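You operate a simulated robot arm through the tools that you are given. There is no shell and no other tool. Be economical: measure what you need, move in short steps, check, and stop when the job is done.

Carry out the task below with a simulated two-armed robot. There is one attempt and no reset: what you move stays moved.

JOB
Switch on press two and copy press one's heat, time and air pressure.
Fine: wait until press two shows READY; leave press one as it is and touch no other control.

The check looks at the end state, three seconds after you hand in, the way a careful person would. Anything else that was tipped, shoved, dropped, spilled or broken makes it a failure.

ROBOT AND FRAMES
Two 7-joint arms with two-finger parallel grippers on one trunk, on a base that drives. Base frame: it is fixed to the floor where the robot stands at the start and does not move with it; the origin is under the middle of the robot, x ahead of it, y to its left, z up. Units: mm, degrees, N and s.
The left shoulder is at the start at [-109, 119, 729], the right one opposite. With the tool pointing down near the work surface each hand reaches from about 100 to 420 mm from the robot's upright axis, wherever it stands, measured 20 degrees to its own side. Places, roughly: press one air knob [400, 1300, 1200]; press one air valve handle [400, 1300, 1100]; press one display [600, 800, 1400]; press one gauge [400, 1300, 1400]; press one heat dial [500, 800, 1300]; press one left start button [300, 1300, 800]; press one power switch [600, 800, 1100]; press one reset key [600, 800, 1000]; press one right start button [400, 800, 800]; press one stop button [400, 1300, 1000]; press one time dial [500, 800, 1200]; press two [900, 300, 1000]; press two air valve handle [600, 500, 1100]; press two display [800, 0, 1400]; press two heat dial [800, 0, 1300]; press two left start button [500, 500, 800]. Payload 3.43 kg a hand.
The tool frame of a hand sits at the grasp point between the pads (the TCP): z along the fingers, y along the line on which they close. The tips reach 30 mm beyond it. The gripper opens to 94 mm. The fingers are 28 mm wide and 10 mm thick; the gripper's body (50 by 96 mm) begins 55 mm behind the TCP.
Orientation is that of the tool frame in the base frame, as a unit quaternion [w, x, y, z]. With the fingers straight down and closing along the base's y, the tool's x points along the base's -x, its y along +y and its z along -z.

CONTROLS
- The arms move only by the tool play_rows. It takes "left_motion", "right_motion" or both (then of equal length, played together; a hand with none holds still); each is a list that holds one entry, the list of rows, each a list of 7 numbers: the shift along the base's x, y, z in m, then the turn, a rotation vector about the base's x, y, z in degrees, then the gripper command, from -1 (fully open) to 1 (shut), values between in proportion. In form: [[[tx, ty, tz, wx, wy, wz, hand], ...]]. A call has 1 to 12 rows; each row shifts and turns the commanded pose from where the row before left it. A row lasts 0.2 s, in which the tool goes at most 50 mm and 8.6 degrees; a call with a longer step from one row to the next is refused whole, and so is a gripper value outside its range. Where a pose cannot be reached the arm comes as near as it can. A force on the tool above 40 N (or 10 N above the force at the start of the call, whichever is more), or a blocked arm, ends the call early, and 0.2 s more pass. The fingers move at their own pace (about 153 mm/s each) and stop on an object; they squeeze with about 24 N. The grip force told is the motor's: it shows also when the fingers shut on nothing. Time passes only in rows, and 0.2 s behind the last, so rows that do not move let the fingers close. It gives the time, the measured TCP pose, the force on the tool (base axes), the opening and the grip force at its end, in the units of the frame above (readings bear some noise), with the torque about the TCP (base axes, N m) and any sound that the robot's microphone picked up, and new pictures: "pictures" is both (left out), scene, wrist or none (wrist: the cameras of the hands that moved).
- Cameras (640 x 400 px; columns grow to the right, rows downward): "scene" is now at [49.5, 17.8, 1455.1]; the picture's right is [0.21, -0.98, 0.00], its down [-0.56, -0.12, -0.82] and it looks along [0.80, 0.17, -0.58] (base axes); focal length 286 px, centre (320, 200). "left" rides on the left gripper at [76, -14, -102] in its tool frame; the picture's right is [0.18, 0.98, 0.00], its down [-0.75, 0.14, -0.64] and it looks along [-0.63, 0.12, 0.77] (tool axes); focal length 243 px, centre (320, 200). "right" rides on the right gripper at [76, 14, -102] in its tool frame; the picture's right is [-0.18, 0.98, 0.00], its down [-0.75, -0.14, -0.64] and it looks along [-0.63, -0.12, 0.77] (tool axes); focal length 243 px, centre (320, 200). There is no depth. A picture from a camera that has moved, and an enlarged one, comes with that camera's place and axes in the base frame and with its lens.
- move_column(by): slides the trunk up (or, below 0, down) by that many mm; the arms and the scene camera ride with it, the base frame stays. It gives what a move gives, with no picture.
- roll_base(legs): drives the robot by 1 to 6 legs, each [ahead, left, turn to the left] in mm, mm and degrees, along the robot's own axes; the way and the turn of a leg run together, so that a leg with both is an arc; at most 1500 mm and 180 degrees a leg. The arms and the cameras ride along, it lands a little off, and it stops where it bumps. It gives what a move gives, and a new picture of the scene camera.
- pan_tilt(pan, tilt): turns the head with the scene camera to pan (to the left, within 143 degrees either way) and tilt (down, from -29 to 69), counted from straight ahead of the robot. It gives what a move gives, and a new picture of the scene camera.
- zoom(camera, box): a new picture of the part [left, top, right, bottom] of that camera's present view, enlarged. The clock stands still meanwhile.
- finish_job(): hands the job in; it is judged then, once.

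Work in short steps. Places have to be worked out from the pictures, the camera data and where the tool is seen: move nearer, look again, correct. Check each grasp and each placing, and mend what went wrong. You have 120 turns and 260 pictures in all, those below and enlarged ones among them. Open the grippers and draw the arms clear of the work before you hand the job in, unless the task says otherwise; then end with one line.

The tools are called after "Call:" as a command line: name --argument value ..., lists and objects as JSON in quotes. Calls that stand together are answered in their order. play_rows: Moves the arms, as the interface text tells. Its arguments: {"type":"object","properties":{"left_motion":{"type":"array","items":{"type":"array","items":{"type":"array","items":{"type":"number"}}}},"right_motion":{"type":"array","items":{"type":"array","items":{"type":"array","items":{"type":"number"}}}},"pictures":{"type":"string","enum":["both","scene","wrist","none"]}},"required":[]} The other tools are called the same way: move_column (by) slides the trunk up or down; roll_base (legs) drives the base; pan_tilt (pan, tilt) turns the head that bears the scene camera; zoom (camera, box) takes an enlarged picture of a part of a camera's view; finish_job () hands the job in.

At the start:

```text
time_s: 0.0
left_eef_pos: [432.6, 233.3, 999.5]
left_orientation: [0.0, -0.001, 1.0, 0.0]
left_force: [-0.3, -0.4, 0.0]
left_moment: [-0.04, -0.03, 0.01]
left_finger_gap: 93.9
left_grip_force: 0.0
right_eef_pos: [346.0, -111.5, 999.7]
right_orientation: [0.0, 0.0, 1.0, 0.0]
right_force: [-0.9, 0.6, -0.2]
right_moment: [-0.02, -0.03, 0.02]
right_finger_gap: 93.8
right_grip_force: 0.0
trunk travel left (down, up): [-150.0, 185.0]
robot x, y, heading: [-0.9, 0.3, -0.2]
head pan, tilt: [12.3, 35.3]
```

scene: 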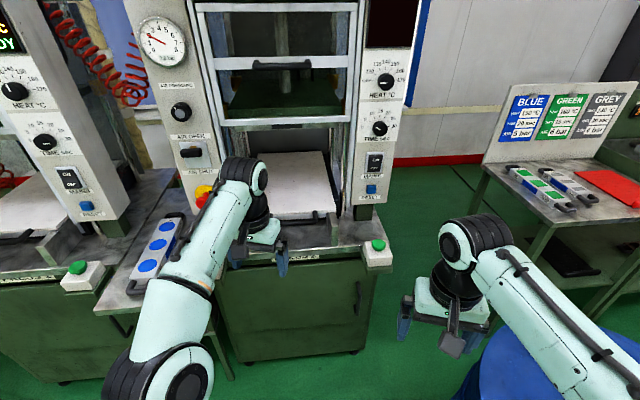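
right: 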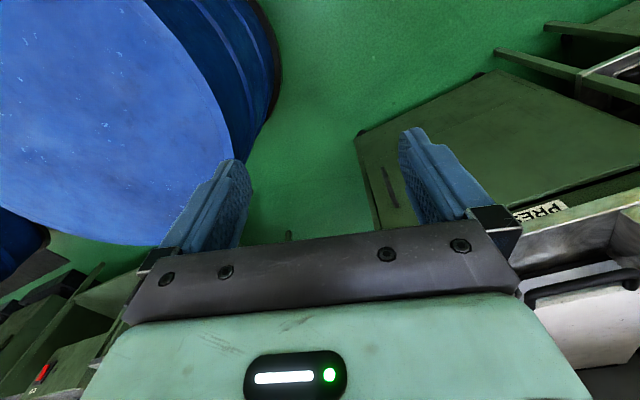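
left: 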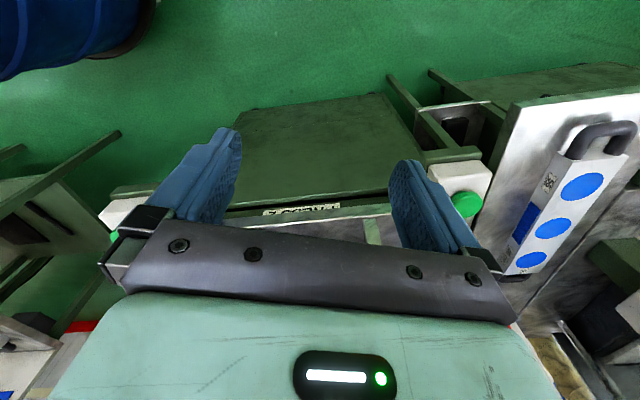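

The scene shows press two in the centre and press one on the left. I look at press one's settings first by turning the head left.

Call:
pan_tilt --pan 55 --tilt 10

Call:
pan_tilt --pan 12 --tilt 10

```text
time_s: 1.1
left_eef_pos: [432.0, 233.6, 999.3]
left_orientation: [0.0, -0.001, 1.0, 0.0]
left_force: [-0.1, 0.1, -0.4]
left_moment: [0.0, 0.02, 0.02]
left_finger_gap: 94.0
left_grip_force: 0.0
right_eef_pos: [346.4, -112.6, 1000.4]
right_orientation: [-0.001, 0.001, 1.0, -0.001]
right_force: [0.6, 0.2, -0.6]
right_moment: [-0.02, -0.01, 0.0]
right_finger_gap: 94.2
right_grip_force: 0.1
trunk travel left (down, up): [-150.0, 185.0]
robot x, y, heading: [-1.2, 1.9, -0.0]
head pan, tilt: [55.0, 10.0]
camera scene: at [17.1, 75.2, 1495.7], right [0.82, -0.57, 0.0], down [-0.1, -0.14, -0.98], along [0.57, 0.81, -0.17], focal length 286 px, centre (320, 200)
```

scene: 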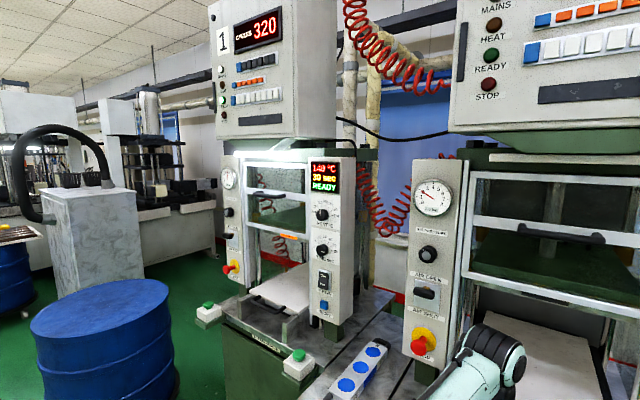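

```text
time_s: 2.2
left_eef_pos: [433.3, 234.8, 1000.2]
left_orientation: [0.0, 0.0, 1.0, 0.0]
left_force: [0.3, -0.3, -0.5]
left_moment: [0.0, 0.06, -0.02]
left_finger_gap: 93.8
left_grip_force: 0.1
right_eef_pos: [345.9, -112.4, 999.5]
right_orientation: [0.0, -0.001, 1.0, 0.0]
right_force: [1.2, -0.2, 0.6]
right_moment: [-0.03, 0.0, 0.0]
right_finger_gap: 94.0
right_grip_force: 0.0
trunk travel left (down, up): [-150.0, 185.0]
robot x, y, heading: [1.1, 0.6, -0.2]
head pan, tilt: [12.0, 10.0]
camera scene: at [54.6, 18.5, 1495.7], right [0.21, -0.98, 0.0], down [-0.17, -0.04, -0.98], along [0.96, 0.21, -0.17], focal length 286 px, centre (320, 200)
```

scene: 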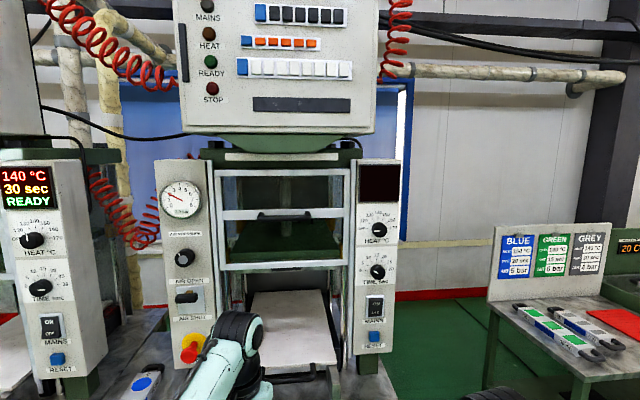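

Press one shows 140 °C / 30 sec. I zoom in on press two's panels now.

Call:
zoom --camera "scene" --box '[345, 155, 410, 355]'

Call:
zoom --camera "scene" --box '[150, 155, 220, 375]'

Call:
zoom --camera "scene" --box '[0, 155, 110, 380]'

Call:
zoom --camera "scene" --box '[480, 220, 640, 300]'

Call:
pan_tilt --pan 60 --tilt 15

Call:
zoom --camera "scene" --box '[220, 120, 380, 320]'

```text
2.00 times, centred on (378, 255) of scene
camera zoom: at [54.6, 18.5, 1495.7], right [0.21, -0.98, 0.0], down [-0.17, -0.04, -0.98], along [0.96, 0.21, -0.17], focal length 572 px, centre (205, 90)
```

zoom: 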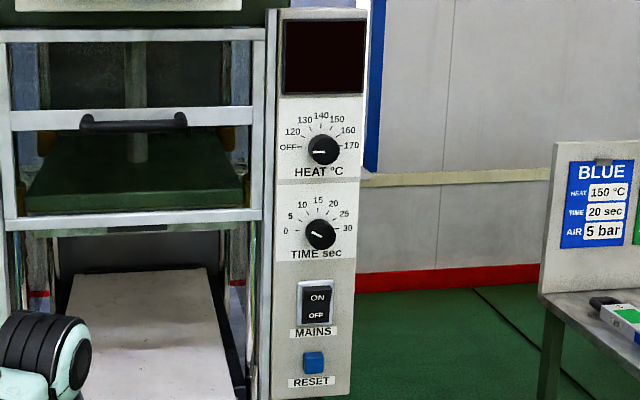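

```text
1.82 times, centred on (185, 265) of scene
camera zoom: at [54.6, 18.5, 1495.7], right [0.21, -0.98, 0.0], down [-0.17, -0.04, -0.98], along [0.96, 0.21, -0.17], focal length 520 px, centre (566, 82)
```

zoom: 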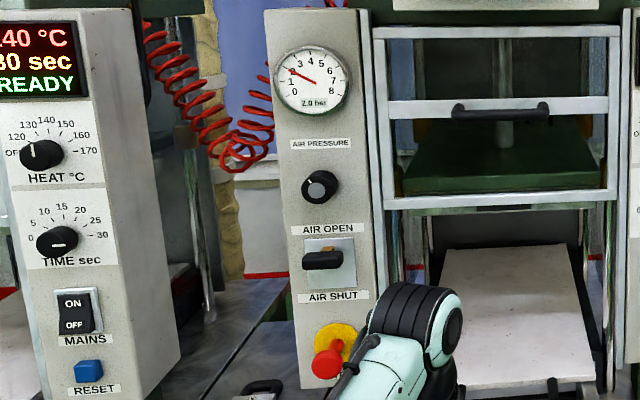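

```text
1.78 times, centred on (55, 268) of scene
camera zoom: at [54.6, 18.5, 1495.7], right [0.21, -0.98, 0.0], down [-0.17, -0.04, -0.98], along [0.96, 0.21, -0.17], focal length 509 px, centre (791, 80)
```

zoom: 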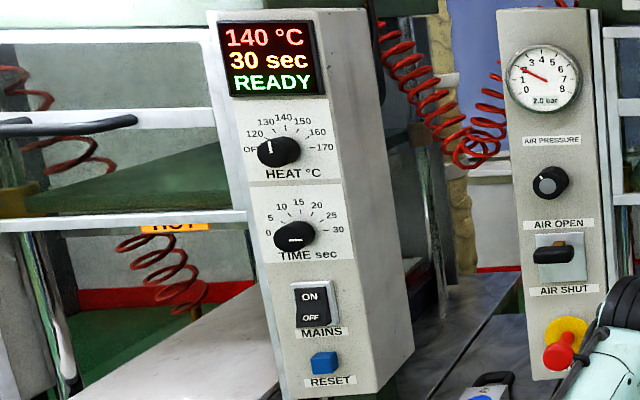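

```text
4.00 times, centred on (560, 260) of scene
camera zoom: at [54.6, 18.5, 1495.7], right [0.21, -0.98, 0.0], down [-0.17, -0.04, -0.98], along [0.96, 0.21, -0.17], focal length 1145 px, centre (-640, -40)
```

zoom: 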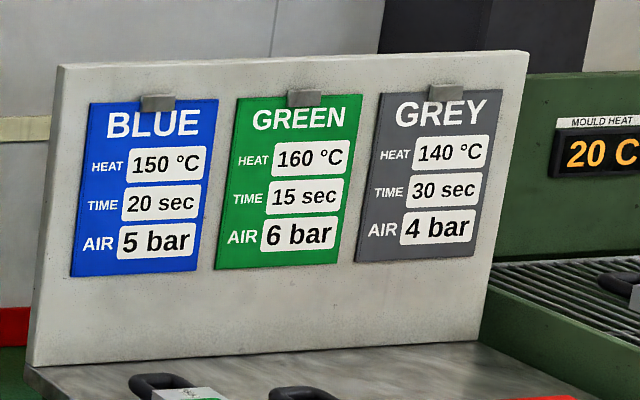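

```text
time_s: 3.4
left_eef_pos: [432.6, 234.7, 1000.8]
left_orientation: [0.0, 0.0, 1.0, 0.0]
left_force: [0.4, 0.8, 0.3]
left_moment: [-0.03, -0.01, 0.01]
left_finger_gap: 93.8
left_grip_force: 0.1
right_eef_pos: [344.9, -113.4, 1000.1]
right_orientation: [0.0, 0.0, 1.0, 0.0]
right_force: [0.2, -1.3, -0.2]
right_moment: [0.02, 0.01, -0.01]
right_finger_gap: 94.2
right_grip_force: 0.0
trunk travel left (down, up): [-150.0, 185.0]
robot x, y, heading: [-2.4, 4.7, 0.2]
head pan, tilt: [60.0, 15.0]
camera scene: at [10.4, 79.9, 1487.6], right [0.87, -0.5, 0.0], down [-0.13, -0.22, -0.97], along [0.48, 0.84, -0.26], focal length 286 px, centre (320, 200)
```

scene: 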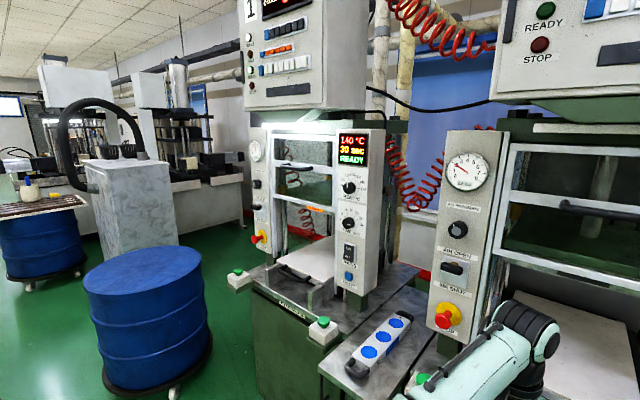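

```text
2.00 times, centred on (300, 220) of scene
camera zoom: at [10.4, 79.9, 1487.6], right [0.87, -0.5, 0.0], down [-0.13, -0.22, -0.97], along [0.48, 0.84, -0.26], focal length 572 px, centre (360, 160)
```

zoom: 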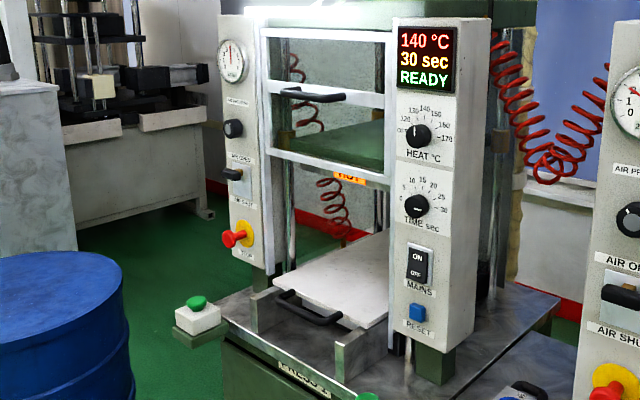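

Call:
zoom --camera "scene" --box '[240, 125, 290, 260]'

Call:
zoom --camera "scene" --box '[236, 130, 276, 165]'

Call:
zoom --camera "scene" --box '[430, 140, 500, 200]'

Call:
zoom --camera "scene" --box '[330, 170, 380, 240]'

```text
2.96 times, centred on (265, 192) of scene
camera zoom: at [10.4, 79.9, 1487.6], right [0.87, -0.5, 0.0], down [-0.13, -0.22, -0.97], along [0.48, 0.84, -0.26], focal length 848 px, centre (483, 222)
```

zoom: 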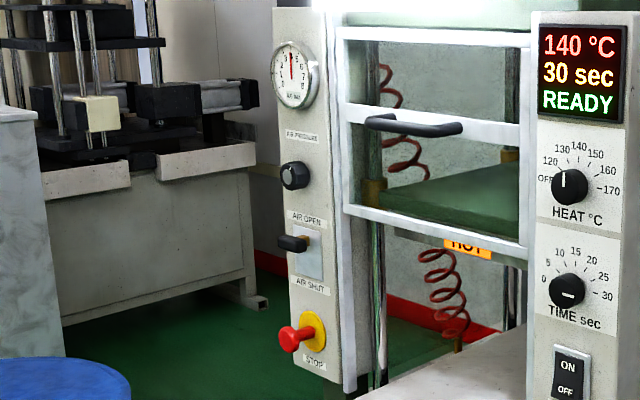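

```text
11.43 times, centred on (256, 148) of scene
camera zoom: at [10.4, 79.9, 1487.6], right [0.87, -0.5, 0.0], down [-0.13, -0.22, -0.97], along [0.48, 0.84, -0.26], focal length 3271 px, centre (1051, 800)
```

zoom: 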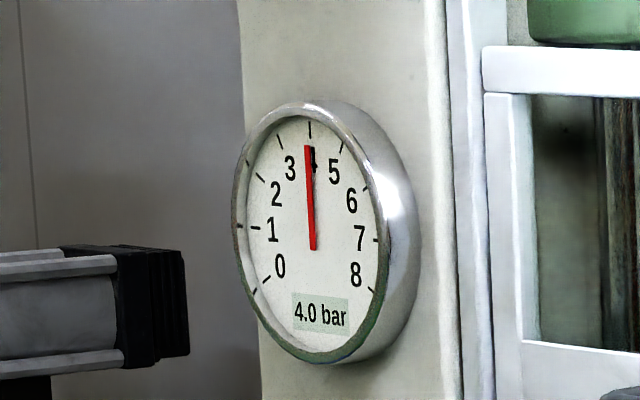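

```text
6.67 times, centred on (465, 170) of scene
camera zoom: at [10.4, 79.9, 1487.6], right [0.87, -0.5, 0.0], down [-0.13, -0.22, -0.97], along [0.48, 0.84, -0.26], focal length 1908 px, centre (-647, 400)
```

zoom: 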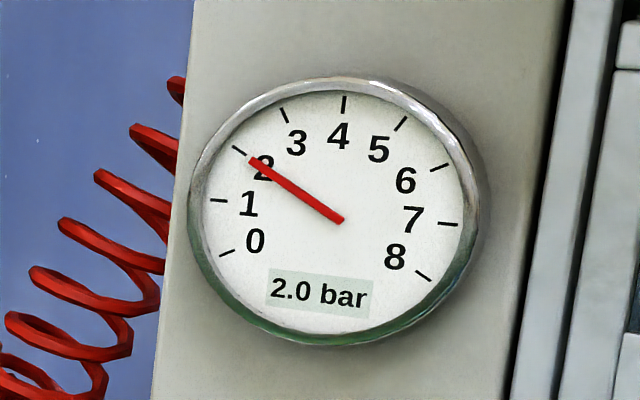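

```text
5.71 times, centred on (355, 205) of scene
camera zoom: at [10.4, 79.9, 1487.6], right [0.87, -0.5, 0.0], down [-0.13, -0.22, -0.97], along [0.48, 0.84, -0.26], focal length 1635 px, centre (120, 171)
```

zoom: 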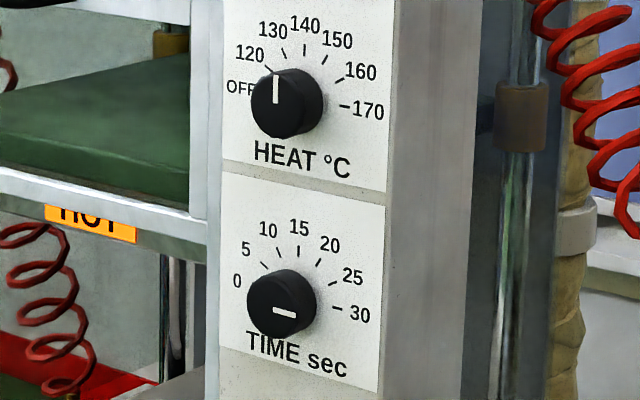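

Press one: 140 °C, 30 s, 4.0 bar; press two is off, heat at OFF, air 2.0 bar. I look at press two's surroundings and floor, and turn both hands to point forward in free space.

Call:
play_rows --left_motion '[[[-0.003, 0.001, 0.0136, 0, -8.2, 0, -1], [-0.003, 0.001, 0.0136, 0, -8.2, 0, -1], [-0.003, 0.001, 0.0136, 0, -8.2, 0, -1], [-0.003, 0.001, 0.0136, 0, -8.2, 0, -1], [-0.003, 0.001, 0.0136, 0, -8.2, 0, -1], [-0.003, 0.001, 0.0136, 0, -8.2, 0, -1], [-0.003, 0.001, 0.0136, 0, -8.2, 0, -1], [-0.003, 0.001, 0.0136, 0, -8.2, 0, -1], [-0.003, 0.001, 0.0136, 0, -8.2, 0, -1], [-0.003, 0.001, 0.0136, 0, -8.2, 0, -1], [-0.003, 0.001, 0.0136, 0, -8.0, 0, -1]]]' --right_motion '[[[0.003, -0.0098, 0.0136, 0, -8.2, 0, -1], [0.003, -0.0098, 0.0136, 0, -8.2, 0, -1], [0.003, -0.0098, 0.0136, 0, -8.2, 0, -1], [0.003, -0.0098, 0.0136, 0, -8.2, 0, -1], [0.003, -0.0098, 0.0136, 0, -8.2, 0, -1], [0.003, -0.0098, 0.0136, 0, -8.2, 0, -1], [0.003, -0.0098, 0.0136, 0, -8.2, 0, -1], [0.003, -0.0098, 0.0136, 0, -8.2, 0, -1], [0.003, -0.0098, 0.0136, 0, -8.2, 0, -1], [0.003, -0.0098, 0.0136, 0, -8.2, 0, -1], [0.003, -0.0098, 0.0136, 0, -8.0, 0, -1]]]' --pictures "none"

Call:
pan_tilt --pan 10 --tilt 40

```text
time_s: 5.8
left_eef_pos: [400.6, 242.7, 1148.8]
left_orientation: [0.707, 0.0, 0.707, 0.0]
left_force: [-0.6, 0.0, 0.8]
left_moment: [0.03, 0.02, 0.05]
left_finger_gap: 94.1
left_grip_force: 0.1
right_eef_pos: [381.0, -221.3, 1148.5]
right_orientation: [0.707, -0.001, 0.707, 0.002]
right_force: [0.1, -1.0, 0.0]
right_moment: [0.02, -0.01, 0.01]
right_finger_gap: 94.2
right_grip_force: 0.1
trunk travel left (down, up): [-150.0, 185.0]
robot x, y, heading: [0.4, -1.5, 0.1]
head pan, tilt: [60.0, 15.0]
```

```text
time_s: 6.9
left_eef_pos: [399.5, 244.5, 1149.8]
left_orientation: [0.707, 0.0, 0.708, 0.0]
left_force: [-0.4, -0.1, 0.1]
left_moment: [-0.01, 0.0, 0.05]
left_finger_gap: 93.9
left_grip_force: 0.0
right_eef_pos: [378.6, -220.2, 1148.5]
right_orientation: [0.707, -0.001, 0.708, 0.001]
right_force: [0.4, 0.5, 0.3]
right_moment: [0.02, -0.04, -0.02]
right_finger_gap: 93.8
right_grip_force: 0.1
trunk travel left (down, up): [-150.0, 185.0]
robot x, y, heading: [-3.4, 1.8, 0.1]
head pan, tilt: [10.0, 40.0]
camera scene: at [47.4, 13.9, 1448.1], right [0.17, -0.98, 0.0], down [-0.63, -0.11, -0.77], along [0.75, 0.13, -0.64], focal length 286 px, centre (320, 200)
```

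scene: 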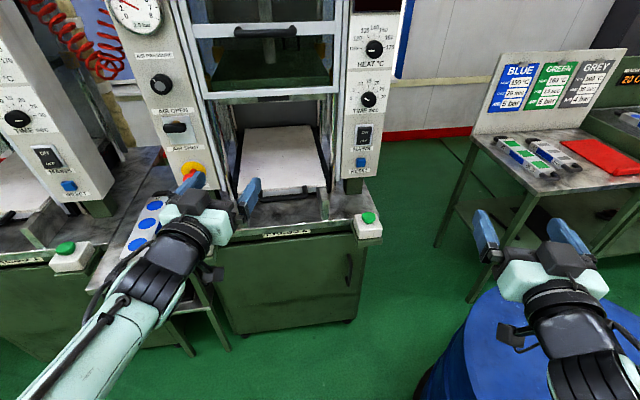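

Both arms reach forward poses well. I look down to see the base and drum clearance before driving.

Call:
pan_tilt --pan -30 --tilt 69

Call:
move_column --by 100

```text
time_s: 8.0
left_eef_pos: [399.5, 244.5, 1149.9]
left_orientation: [0.707, 0.0, 0.707, 0.0]
left_force: [-0.5, 0.0, -0.1]
left_moment: [-0.03, -0.02, 0.02]
left_finger_gap: 94.0
left_grip_force: 0.0
right_eef_pos: [379.5, -220.0, 1150.3]
right_orientation: [0.707, 0.0, 0.708, 0.0]
right_force: [0.1, 0.3, -0.1]
right_moment: [0.01, -0.02, -0.05]
right_finger_gap: 94.3
right_grip_force: 0.1
trunk travel left (down, up): [-150.0, 185.0]
robot x, y, heading: [1.3, 1.6, 0.1]
head pan, tilt: [-30.0, 68.8]
camera scene: at [12.1, -28.8, 1412.0], right [-0.5, -0.87, 0.0], down [-0.81, 0.47, -0.36], along [0.31, -0.18, -0.93], focal length 286 px, centre (320, 200)
```

scene: 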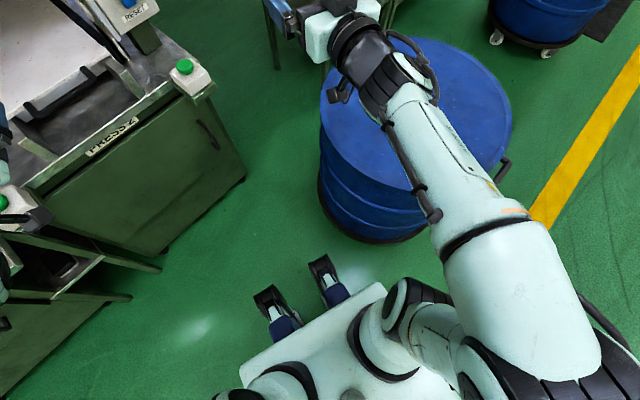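

```text
time_s: 9.3
left_eef_pos: [399.6, 246.1, 1249.3]
left_orientation: [0.707, 0.0, 0.708, 0.0]
left_force: [-0.6, 0.0, -0.3]
left_moment: [-0.03, 0.0, 0.02]
left_finger_gap: 93.8
left_grip_force: 0.1
right_eef_pos: [379.0, -220.1, 1249.6]
right_orientation: [0.707, 0.0, 0.707, 0.0]
right_force: [-0.1, -0.2, -0.5]
right_moment: [0.03, 0.02, 0.02]
right_finger_gap: 93.9
right_grip_force: 0.2
trunk travel left (down, up): [-250.0, 85.0]
robot x, y, heading: [-1.1, 2.6, -0.0]
head pan, tilt: [-30.0, 68.8]
```

The base is small and the drum is clear on the right. I turn left about 21.7° to face press two, and move ahead 170 mm.

Call:
roll_base --legs '[[0, 0, 21.7], [170, 0, 0]]'

Call:
pan_tilt --pan 0 --tilt 20

```text
time_s: 12.0
left_eef_pos: [439.1, 440.6, 1249.0]
left_orientation: [0.694, -0.135, 0.694, 0.135]
left_force: [0.0, 0.3, -0.5]
left_moment: [0.01, -0.01, -0.02]
left_finger_gap: 94.0
left_grip_force: 0.1
right_eef_pos: [592.4, 0.5, 1248.4]
right_orientation: [0.694, -0.135, 0.694, 0.135]
right_force: [0.2, 0.2, 0.4]
right_moment: [0.01, -0.01, 0.01]
right_finger_gap: 93.8
right_grip_force: 0.1
trunk travel left (down, up): [-250.0, 85.0]
robot x, y, heading: [156.2, 62.4, 21.9]
head pan, tilt: [-30.0, 68.8]
camera scene: at [173.8, 38.7, 1509.7], right [-0.14, -0.99, 0.0], down [-0.92, 0.13, -0.36], along [0.36, -0.05, -0.93], focal length 286 px, centre (320, 200)
```

scene: 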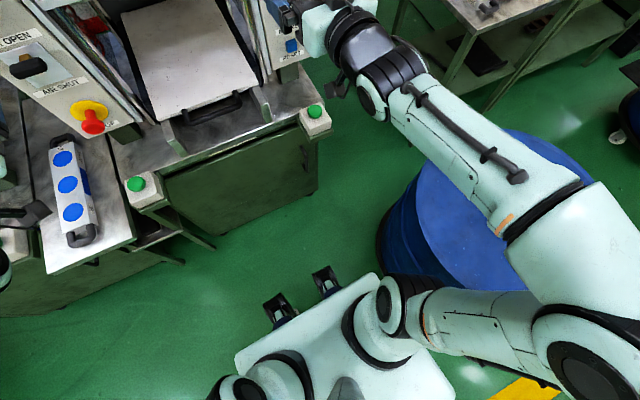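

```text
time_s: 13.1
left_eef_pos: [438.0, 439.5, 1250.3]
left_orientation: [0.694, -0.135, 0.694, 0.135]
left_force: [0.4, -0.1, 0.1]
left_moment: [0.02, -0.01, 0.0]
left_finger_gap: 93.8
left_grip_force: 0.2
right_eef_pos: [592.6, 0.1, 1249.8]
right_orientation: [0.694, -0.135, 0.695, 0.134]
right_force: [0.2, 0.7, 0.8]
right_moment: [0.0, 0.01, 0.02]
right_finger_gap: 94.1
right_grip_force: 0.0
trunk travel left (down, up): [-250.0, 85.0]
robot x, y, heading: [160.0, 63.5, 21.8]
head pan, tilt: [0.0, 20.0]
camera scene: at [204.3, 81.0, 1577.2], right [0.37, -0.93, 0.0], down [-0.32, -0.13, -0.94], along [0.87, 0.35, -0.34], focal length 286 px, centre (320, 200)
```

scene: 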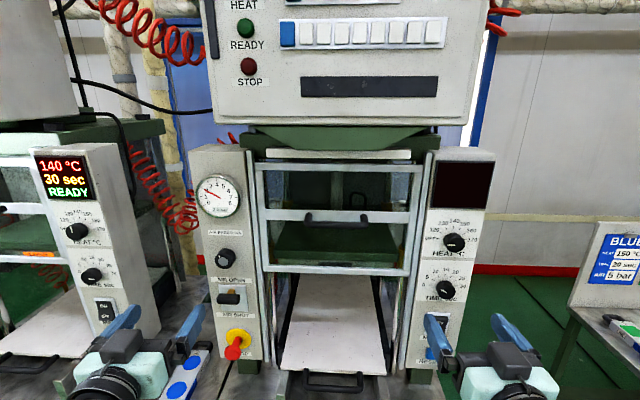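

The robot faces press two squarely. Heat dial estimated near (752, 24, 1308). I take wrist pictures to refine.

Call:
play_rows --left_motion '[[[0, 0, 0, 0, 0, 0, -0.3]]]' --right_motion '[[[0, 0, 0, 0, 0, 0, -0.3]]]' --pictures "wrist"

Call:
zoom --camera "scene" --box '[410, 150, 510, 370]'

Call:
zoom --camera "scene" --box '[180, 150, 270, 370]'

```text
time_s: 13.5
left_eef_pos: [436.7, 439.5, 1249.5]
left_orientation: [0.694, -0.133, 0.694, 0.133]
left_force: [-1.4, -0.7, -1.2]
left_moment: [-0.01, -0.02, -0.01]
left_finger_gap: 60.8
left_grip_force: 0.1
right_eef_pos: [592.2, -0.5, 1249.5]
right_orientation: [0.694, -0.134, 0.694, 0.134]
right_force: [-1.0, 0.2, 0.4]
right_moment: [-0.01, 0.0, 0.01]
right_finger_gap: 61.3
right_grip_force: 0.1
trunk travel left (down, up): [-250.0, 85.0]
robot x, y, heading: [161.1, 60.4, 21.8]
head pan, tilt: [0.0, 20.0]
camera right: at [491.3, -25.0, 1173.3], right [-0.37, 0.91, 0.18], down [-0.54, -0.37, 0.75], along [0.76, 0.18, 0.63], focal length 243 px, centre (320, 200)
camera left: at [348.8, 388.6, 1174.3], right [-0.37, 0.91, -0.18], down [-0.65, -0.11, 0.75], along [0.67, 0.4, 0.63], focal length 243 px, centre (320, 200)
```

right: 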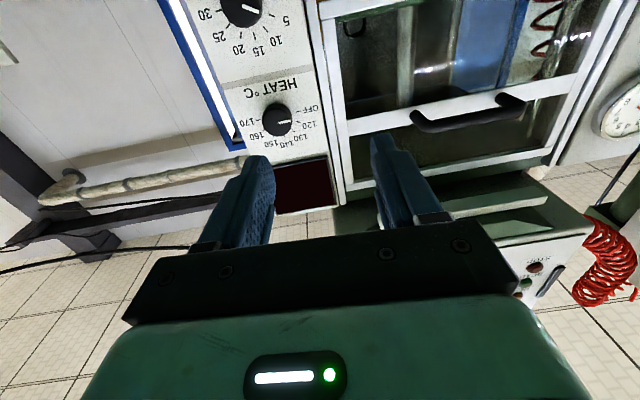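
left: 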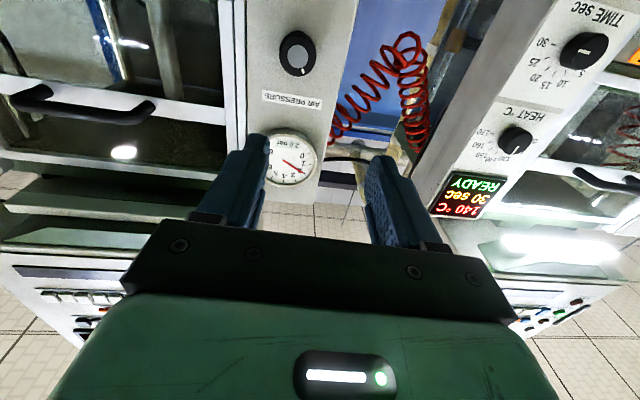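

```text
1.82 times, centred on (460, 260) of scene
camera zoom: at [204.2, 81.1, 1577.3], right [0.37, -0.93, 0.0], down [-0.32, -0.13, -0.94], along [0.87, 0.35, -0.34], focal length 520 px, centre (66, 91)
```

zoom: 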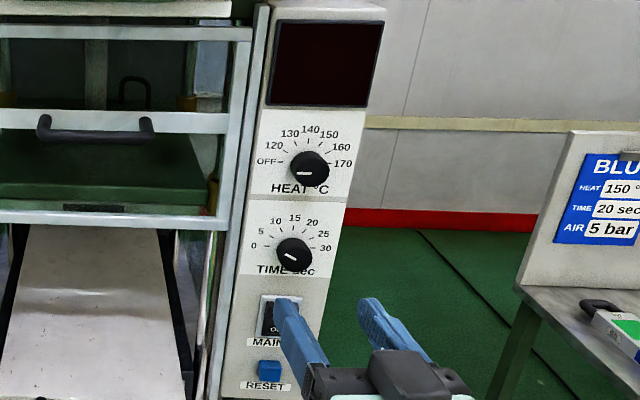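

```text
1.82 times, centred on (225, 260) of scene
camera zoom: at [204.2, 81.1, 1577.3], right [0.37, -0.93, 0.0], down [-0.32, -0.13, -0.94], along [0.87, 0.35, -0.34], focal length 520 px, centre (493, 91)
```

zoom: 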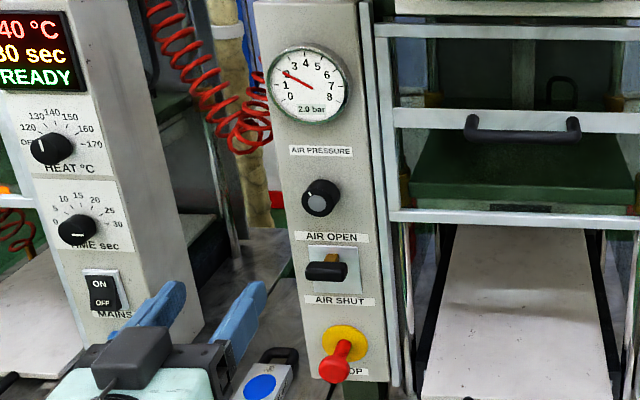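

From wrist and scene rays I get heat dial (805, 19, 1287), time dial (804, 21, 1169), mains rocker's ON half about (823, 20, 1072), air knob (651, 495, 1226); press heading ≈ 18°. I close the right fingers and bring them in front of the mains switch.

Call:
play_rows --right_motion '[[[0, 0, -0.025, 0, 0, -1, 1], [0, 0, -0.025, 0, 0, -1, 1], [0.0, 0, -0.025, 0, 0, -1, 1], [0.02, 0, -0.025, 0, 0, -1, 1], [0.025, -0.001, -0.025, 0, 0, 0, 1], [0.025, -0.001, -0.025, 0, 0, 0, 1], [0.025, -0.001, -0.025, 0, 0, 0, 1], [0.025, -0.001, 0, 0, 0, 0, 1], [0.02, 0, 0, 0, 0, 0, 1]]]'

Call:
zoom --camera "scene" --box '[390, 200, 510, 380]'

```text
time_s: 15.5
left_eef_pos: [439.1, 440.1, 1249.0]
left_orientation: [0.694, -0.134, 0.694, 0.135]
left_force: [0.4, 1.1, 0.1]
left_moment: [-0.01, 0.04, 0.0]
left_finger_gap: 61.0
left_grip_force: 0.1
right_eef_pos: [733.6, -5.4, 1074.0]
right_orientation: [0.698, -0.11, 0.699, 0.11]
right_force: [0.3, 0.3, -0.3]
right_moment: [0.01, 0.02, 0.0]
right_finger_gap: 0.0
right_grip_force: 24.2
trunk travel left (down, up): [-250.0, 85.0]
robot x, y, heading: [158.7, 67.5, 21.9]
head pan, tilt: [0.0, 20.0]
camera scene: at [204.8, 81.0, 1577.3], right [0.37, -0.93, 0.0], down [-0.32, -0.13, -0.94], along [0.87, 0.35, -0.34], focal length 286 px, centre (320, 200)
camera right: at [630.5, -22.2, 998.3], right [-0.3, 0.94, 0.18], down [-0.57, -0.33, 0.75], along [0.77, 0.12, 0.63], focal length 243 px, centre (320, 200)
```

scene: 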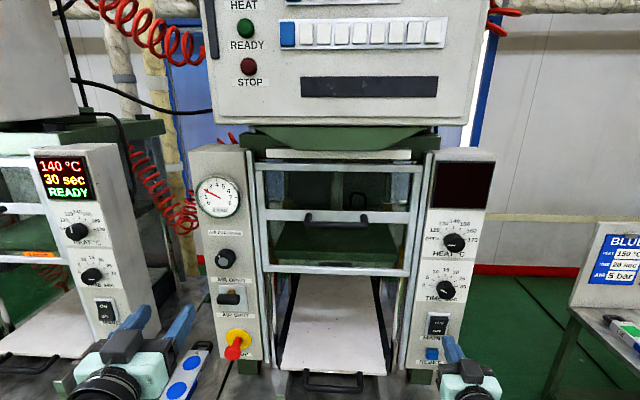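
right: 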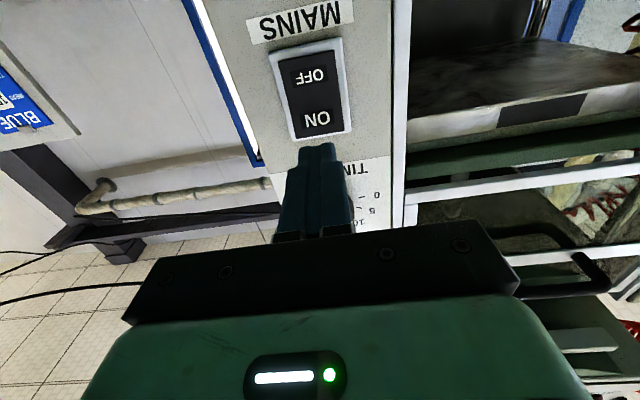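

```text
2.22 times, centred on (450, 290) of scene
camera zoom: at [204.8, 81.0, 1577.3], right [0.37, -0.93, 0.0], down [-0.32, -0.13, -0.94], along [0.87, 0.35, -0.34], focal length 636 px, centre (31, 0)
```

zoom: 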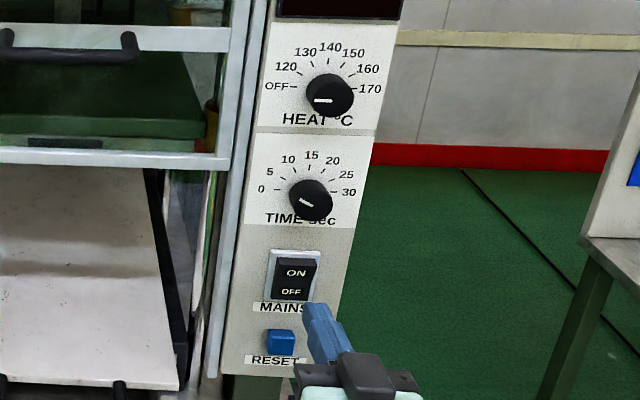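

Rocker ON half at (816, 20, 1068), aligned with the closed fingers; gap ≈ 56 mm. I advance along the press axis, slowly at the end.

Call:
play_rows --right_motion '[[[0.019, 0.006, 0, 0, 0, 0, 1], [0.019, 0.006, 0, 0, 0, 0, 1], [0.01, 0.003, 0, 0, 0, 0, 1], [0.004, 0.0012, 0, 0, 0, 0, 1], [0.004, 0.0012, 0, 0, 0, 0, 1]]]'

Call:
zoom --camera "scene" --box '[390, 140, 510, 380]'

```text
time_s: 16.7
left_eef_pos: [434.8, 437.7, 1249.1]
left_orientation: [0.696, -0.134, 0.693, 0.135]
left_force: [0.0, 0.0, -0.7]
left_moment: [0.04, -0.02, 0.03]
left_finger_gap: 61.1
left_grip_force: 0.0
right_eef_pos: [784.1, 13.0, 1075.3]
right_orientation: [0.697, -0.11, 0.7, 0.109]
right_force: [-26.5, -9.0, -3.2]
right_moment: [-0.23, 0.4, 0.01]
right_finger_gap: 0.3
right_grip_force: 24.3
trunk travel left (down, up): [-250.0, 85.0]
robot x, y, heading: [157.1, 66.9, 21.7]
head pan, tilt: [0.0, 20.0]
camera scene: at [199.5, 79.4, 1577.4], right [0.37, -0.93, 0.0], down [-0.31, -0.13, -0.94], along [0.87, 0.35, -0.34], focal length 286 px, centre (320, 200)
camera right: at [681.8, -5.8, 998.9], right [-0.3, 0.94, 0.18], down [-0.57, -0.33, 0.75], along [0.77, 0.12, 0.63], focal length 243 px, centre (320, 200)
```

scene: 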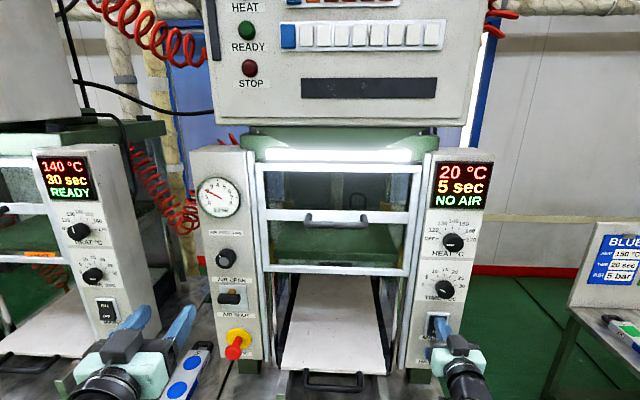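
right: 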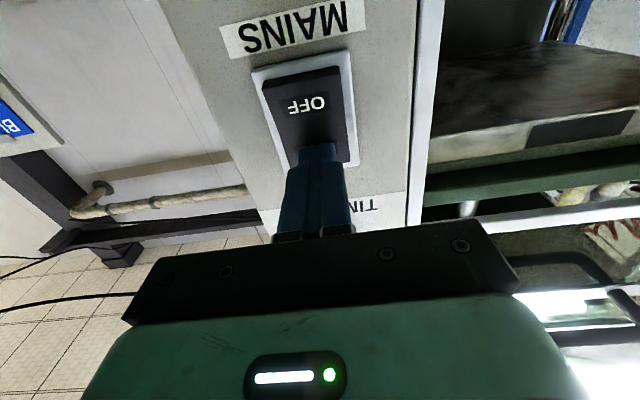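

```text
1.67 times, centred on (450, 260) of scene
camera zoom: at [199.5, 79.4, 1577.4], right [0.37, -0.93, 0.0], down [-0.31, -0.13, -0.94], along [0.87, 0.35, -0.34], focal length 477 px, centre (103, 100)
```

zoom: 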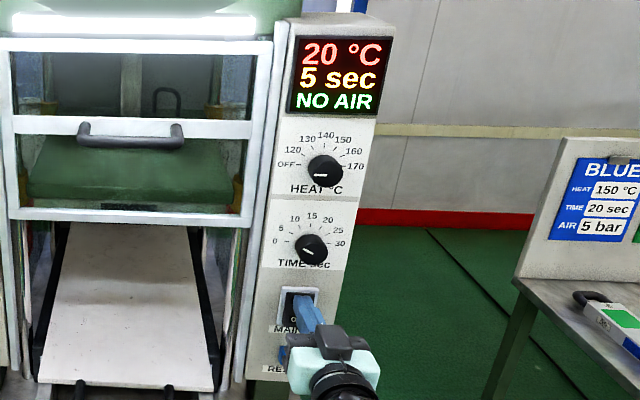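

Press two is powered: it shows 20 °C, 5 sec, NO AIR. I back the right hand off, raise it to the time dial and pre-turn the gripper counter-clockwise by 75°.

Call:
play_rows --right_motion '[[[-0.024, -0.008, 0, 0, 0, 0, 1], [-0.024, -0.008, 0, 0, 0, 0, 1], [-0.015, -0.005, 0.01, -7.9, -2.5, 0, -0.6], [0, 0, 0.018, -7.9, -2.5, 0, -0.6], [0, 0, 0.018, -7.9, -2.5, 0, -0.6], [0, 0, 0.018, -7.9, -2.5, 0, -0.6], [0, 0, 0.017, -7.9, -2.5, 0, -0.6], [0, 0, 0.017, -7.9, -2.5, 0, -0.6], [0, 0, 0, -7.9, -2.5, 0, -0.6], [0, 0, 0, -7.9, -2.5, 0, -0.6], [0, 0, 0, -7.9, -2.5, 0, -0.6]]]'

Call:
zoom --camera "scene" --box '[390, 200, 510, 380]'

```text
time_s: 19.1
left_eef_pos: [438.0, 440.0, 1249.0]
left_orientation: [0.694, -0.134, 0.694, 0.134]
left_force: [-0.7, 0.1, -0.4]
left_moment: [0.0, 0.0, -0.05]
left_finger_gap: 61.0
left_grip_force: 0.0
right_eef_pos: [724.7, -7.5, 1172.2]
right_orientation: [0.62, -0.511, 0.491, -0.337]
right_force: [1.5, -0.6, 0.1]
right_moment: [-0.04, -0.02, 0.04]
right_finger_gap: 75.3
right_grip_force: 0.1
trunk travel left (down, up): [-250.0, 85.0]
robot x, y, heading: [159.7, 64.8, 21.9]
head pan, tilt: [0.0, 20.0]
camera scene: at [204.2, 81.1, 1577.3], right [0.37, -0.93, 0.0], down [-0.32, -0.13, -0.94], along [0.87, 0.35, -0.34], focal length 286 px, centre (320, 200)
camera right: at [648.3, -105.2, 1139.4], right [-0.14, 0.41, -0.9], down [-0.82, 0.46, 0.34], along [0.56, 0.78, 0.28], focal length 243 px, centre (320, 200)
```

scene: 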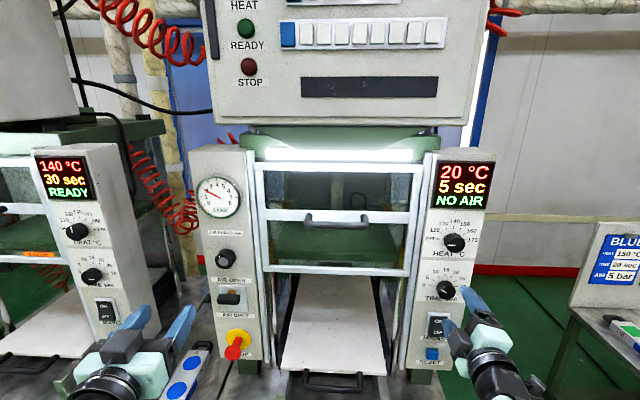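
right: 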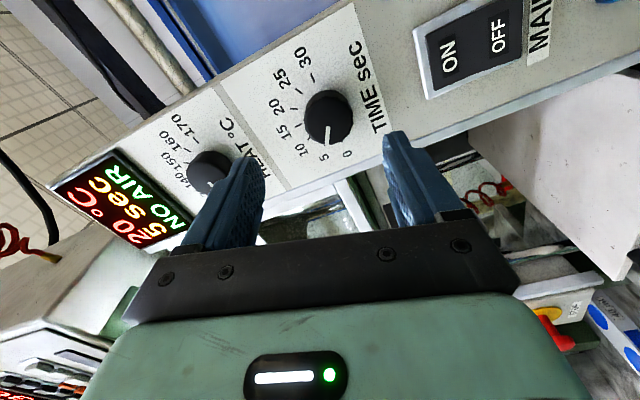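

```text
2.22 times, centred on (450, 290) of scene
camera zoom: at [204.2, 81.1, 1577.3], right [0.37, -0.93, 0.0], down [-0.32, -0.13, -0.94], along [0.87, 0.35, -0.34], focal length 636 px, centre (31, 0)
```

zoom: 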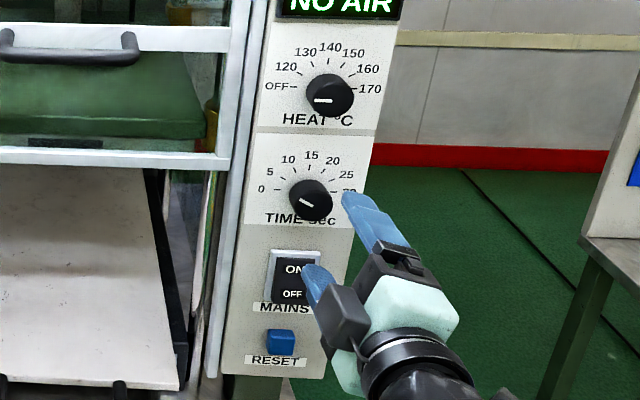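

Dial cap at about (806, 15, 1166), F≈772. I advance so the fingers straddle it, then check.

Call:
play_rows --right_motion '[[[0.014, 0.0045, -0.003, 0, 0, 0, -0.6], [0.014, 0.0045, -0.003, 0, 0, 0, -0.6], [0.014, 0.0045, 0, 0, 0, 0, -0.6], [0.01, 0.003, 0, 0, 0, 0, -0.6], [0.007, 0.002, 0, 0, 0, 0, -0.6], [0.003, 0.001, 0, 0, 0, 0, -0.6], [0.003, 0.001, 0, 0, 0, 0, -0.6]]]'

Call:
zoom --camera "scene" --box '[390, 200, 510, 380]'

```text
time_s: 20.7
left_eef_pos: [438.0, 439.1, 1251.4]
left_orientation: [0.694, -0.134, 0.694, 0.134]
left_force: [0.1, 0.3, -0.6]
left_moment: [-0.03, -0.01, 0.02]
left_finger_gap: 61.0
left_grip_force: 0.0
right_eef_pos: [789.7, 12.3, 1167.1]
right_orientation: [0.62, -0.511, 0.491, -0.335]
right_force: [-0.5, 0.2, 0.1]
right_moment: [-0.01, -0.01, 0.0]
right_finger_gap: 75.1
right_grip_force: 0.0
trunk travel left (down, up): [-250.0, 85.0]
robot x, y, heading: [158.6, 61.1, 22.1]
head pan, tilt: [0.0, 20.0]
camera scene: at [204.3, 81.1, 1577.3], right [0.37, -0.93, 0.0], down [-0.32, -0.13, -0.94], along [0.87, 0.35, -0.34], focal length 286 px, centre (320, 200)
camera right: at [713.2, -84.7, 1132.8], right [-0.14, 0.42, -0.9], down [-0.82, 0.46, 0.34], along [0.56, 0.78, 0.28], focal length 243 px, centre (320, 200)
```

scene: 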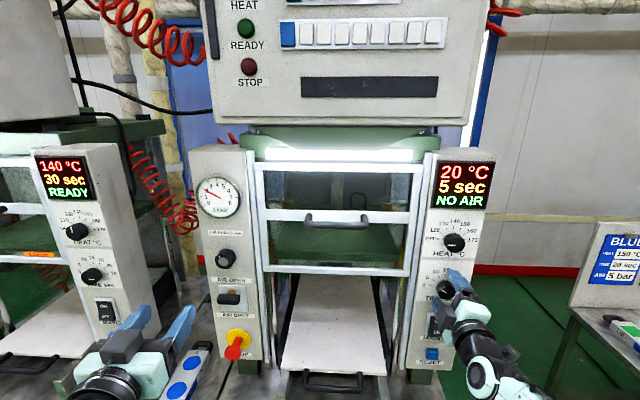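
right: 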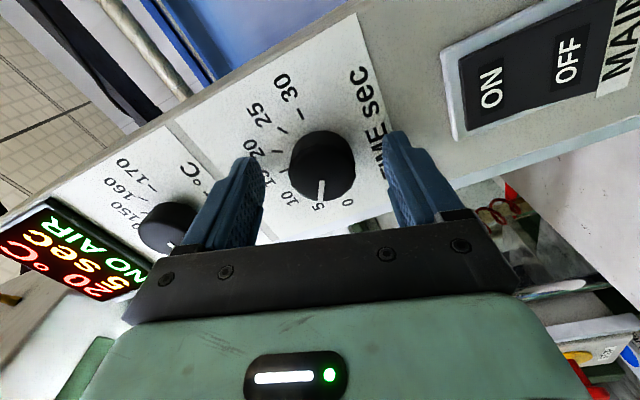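

```text
2.22 times, centred on (450, 290) of scene
camera zoom: at [204.3, 81.1, 1577.3], right [0.37, -0.93, 0.0], down [-0.32, -0.13, -0.94], along [0.87, 0.35, -0.34], focal length 636 px, centre (31, 0)
```

zoom: 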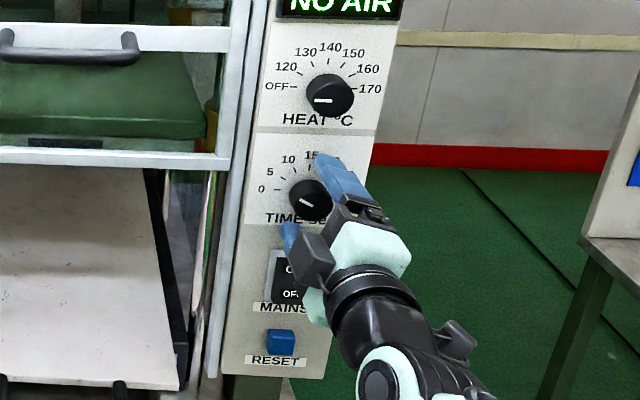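

Fingers straddle the knob; I go 5 mm further with a small centring shift and close on it.

Call:
play_rows --right_motion '[[[0.003, -0.001, -0.002, 0, 0, 0, -0.6], [0.003, -0.0005, -0.001, 0, 0, 0, -0.6], [0, 0, 0, 0, 0, 0, 0], [0, 0, 0, 0, 0, 0, 0.5], [0, 0, 0, 0, 0, 0, 0.5]]]'

```text
time_s: 21.9
left_eef_pos: [438.5, 439.9, 1250.1]
left_orientation: [0.694, -0.135, 0.694, 0.134]
left_force: [0.4, -0.1, 0.1]
left_moment: [-0.02, 0.02, -0.01]
left_finger_gap: 61.3
left_grip_force: 0.1
right_eef_pos: [795.8, 9.7, 1164.3]
right_orientation: [0.62, -0.51, 0.491, -0.337]
right_force: [2.0, -0.1, 1.5]
right_moment: [0.01, 0.0, -0.05]
right_finger_gap: 37.4
right_grip_force: 44.8
trunk travel left (down, up): [-250.0, 85.0]
robot x, y, heading: [158.1, 63.2, 22.1]
head pan, tilt: [0.0, 20.0]
camera scene: at [204.3, 81.0, 1577.3], right [0.37, -0.93, 0.0], down [-0.32, -0.13, -0.94], along [0.87, 0.35, -0.34], focal length 286 px, centre (320, 200)
camera right: at [719.0, -86.4, 1130.3], right [-0.14, 0.42, -0.9], down [-0.82, 0.46, 0.34], along [0.56, 0.78, 0.28], focal length 243 px, centre (320, 200)
```

scene: 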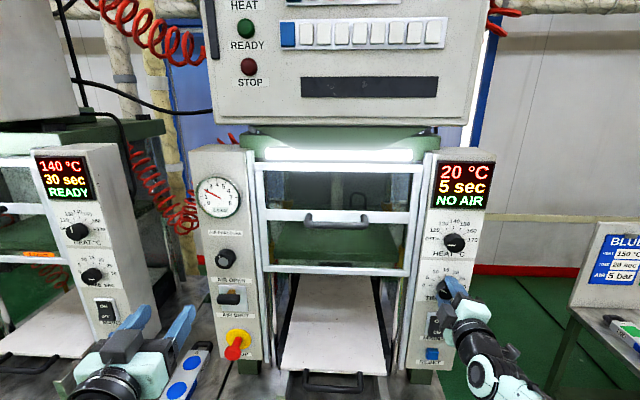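
right: 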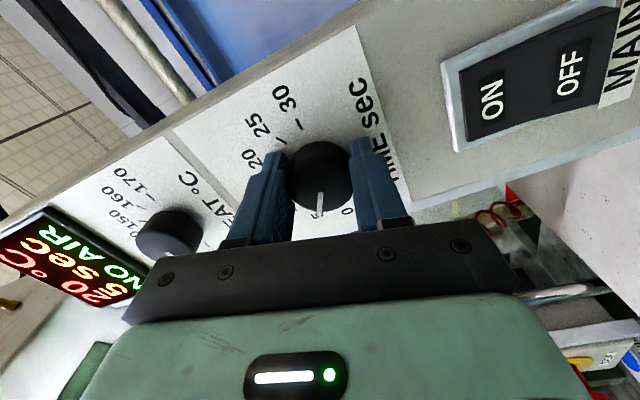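

Gripped (37 mm). I turn clockwise about 100° and read the display.

Call:
play_rows --right_motion '[[[0, 0, 0, 7.9, 2.54, 0, 0.5], [0, 0, 0, 7.9, 2.54, 0, 0.5], [0, 0, 0, 7.9, 2.54, 0, 0.5], [0, 0, 0, 7.9, 2.54, 0, 0.5], [0, 0, 0, 7.9, 2.54, 0, 0.5], [0, 0, 0, 7.9, 2.54, 0, 0.5], [0, 0, 0, 7.9, 2.54, 0, 0.5], [0, 0, 0, 7.9, 2.54, 0, 0.5], [0, 0, 0, 7.9, 2.54, 0, 0.5], [0, 0, 0, 7.9, 2.54, 0, 0.5], [0, 0, 0, 7.9, 2.54, 0, 0.5], [0, 0, 0, 7.9, 2.54, 0, 0.5]]]'

```text
time_s: 24.5
left_eef_pos: [437.7, 442.4, 1249.1]
left_orientation: [0.694, -0.135, 0.694, 0.133]
left_force: [0.2, 0.4, 0.6]
left_moment: [0.01, -0.02, 0.0]
left_finger_gap: 61.4
left_grip_force: 0.1
right_eef_pos: [794.6, 15.3, 1161.4]
right_orientation: [0.654, 0.041, 0.709, 0.261]
right_force: [-10.4, 13.9, -14.0]
right_moment: [-0.27, 0.6, 0.96]
right_finger_gap: 37.2
right_grip_force: 45.6
trunk travel left (down, up): [-250.0, 85.0]
robot x, y, heading: [157.7, 62.8, 21.8]
head pan, tilt: [0.0, 20.0]
camera scene: at [203.7, 83.8, 1577.3], right [0.37, -0.93, 0.0], down [-0.32, -0.13, -0.94], along [0.87, 0.35, -0.34], focal length 286 px, centre (320, 200)
camera right: at [682.2, 25.8, 1099.7], right [-0.25, 0.77, 0.58], down [-0.46, -0.63, 0.63], along [0.85, -0.11, 0.51], focal length 243 px, centre (320, 200)
```

scene: 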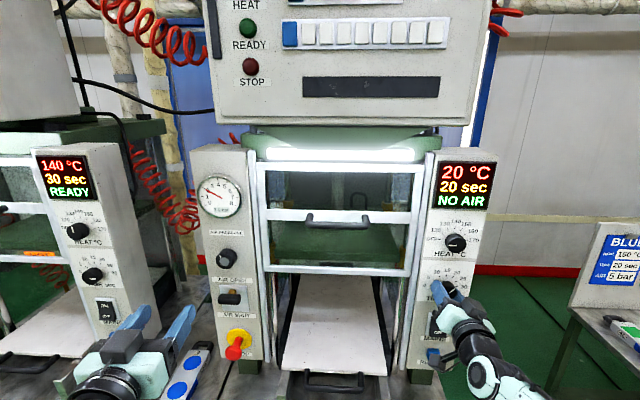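
right: 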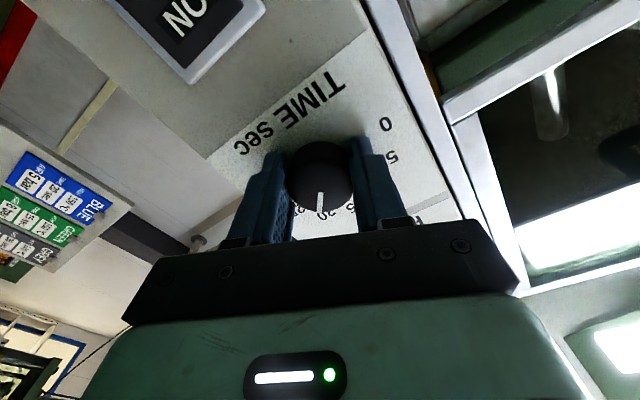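

Shows 20 sec. I turn another ~58° with a slight centring shift to relieve the side force.

Call:
play_rows --right_motion '[[[0, 0.002, -0.001, 7.9, 2.54, 0, 0.5], [0, 0.001, -0.001, 7.9, 2.54, 0, 0.5], [0, 0, 0, 7.9, 2.54, 0, 0.5], [0, 0, 0, 7.9, 2.54, 0, 0.5], [0, 0, 0, 7.9, 2.54, 0, 0.5], [0, 0, 0, 7.9, 2.54, 0, 0.5], [0, 0, 0, 7.9, 2.54, 0, 0.5]]]'

```text
time_s: 26.1
left_eef_pos: [436.6, 441.8, 1249.5]
left_orientation: [0.695, -0.135, 0.694, 0.133]
left_force: [0.5, 0.1, 0.2]
left_moment: [0.0, -0.01, -0.01]
left_finger_gap: 61.1
left_grip_force: 0.1
right_eef_pos: [794.2, 15.0, 1164.4]
right_orientation: [0.451, 0.378, 0.594, 0.549]
right_force: [-9.1, 12.1, 2.2]
right_moment: [-0.93, -0.4, 0.27]
right_finger_gap: 37.5
right_grip_force: 44.7
trunk travel left (down, up): [-250.0, 85.0]
robot x, y, heading: [157.1, 63.1, 21.7]
head pan, tilt: [0.0, 20.0]
camera scene: at [202.2, 83.6, 1577.4], right [0.37, -0.93, 0.0], down [-0.32, -0.13, -0.94], along [0.87, 0.35, -0.34], focal length 286 px, centre (320, 200)
camera right: at [672.9, 57.6, 1168.3], right [0.01, -0.06, 1.0], down [-0.37, -0.93, -0.05], along [0.93, -0.37, -0.03], focal length 243 px, centre (320, 200)
```

scene: 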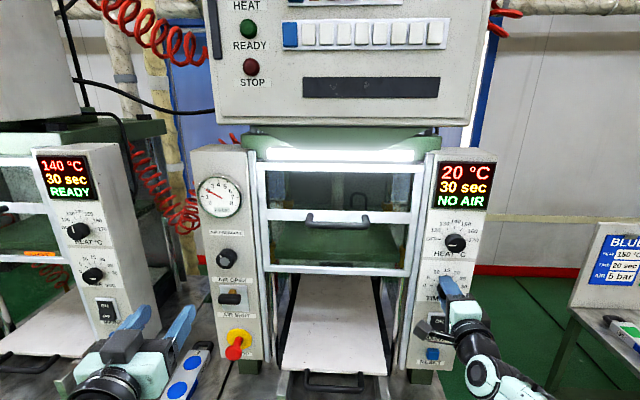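
right: 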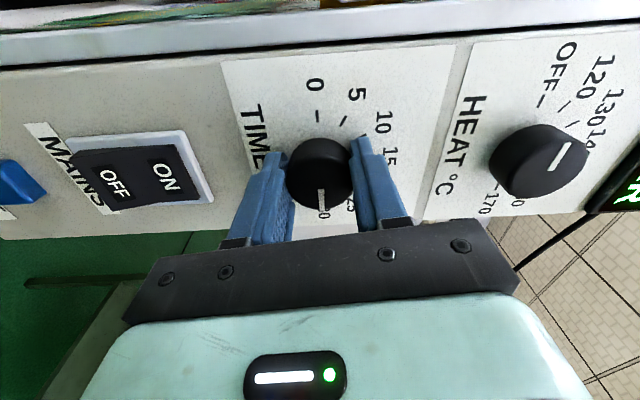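

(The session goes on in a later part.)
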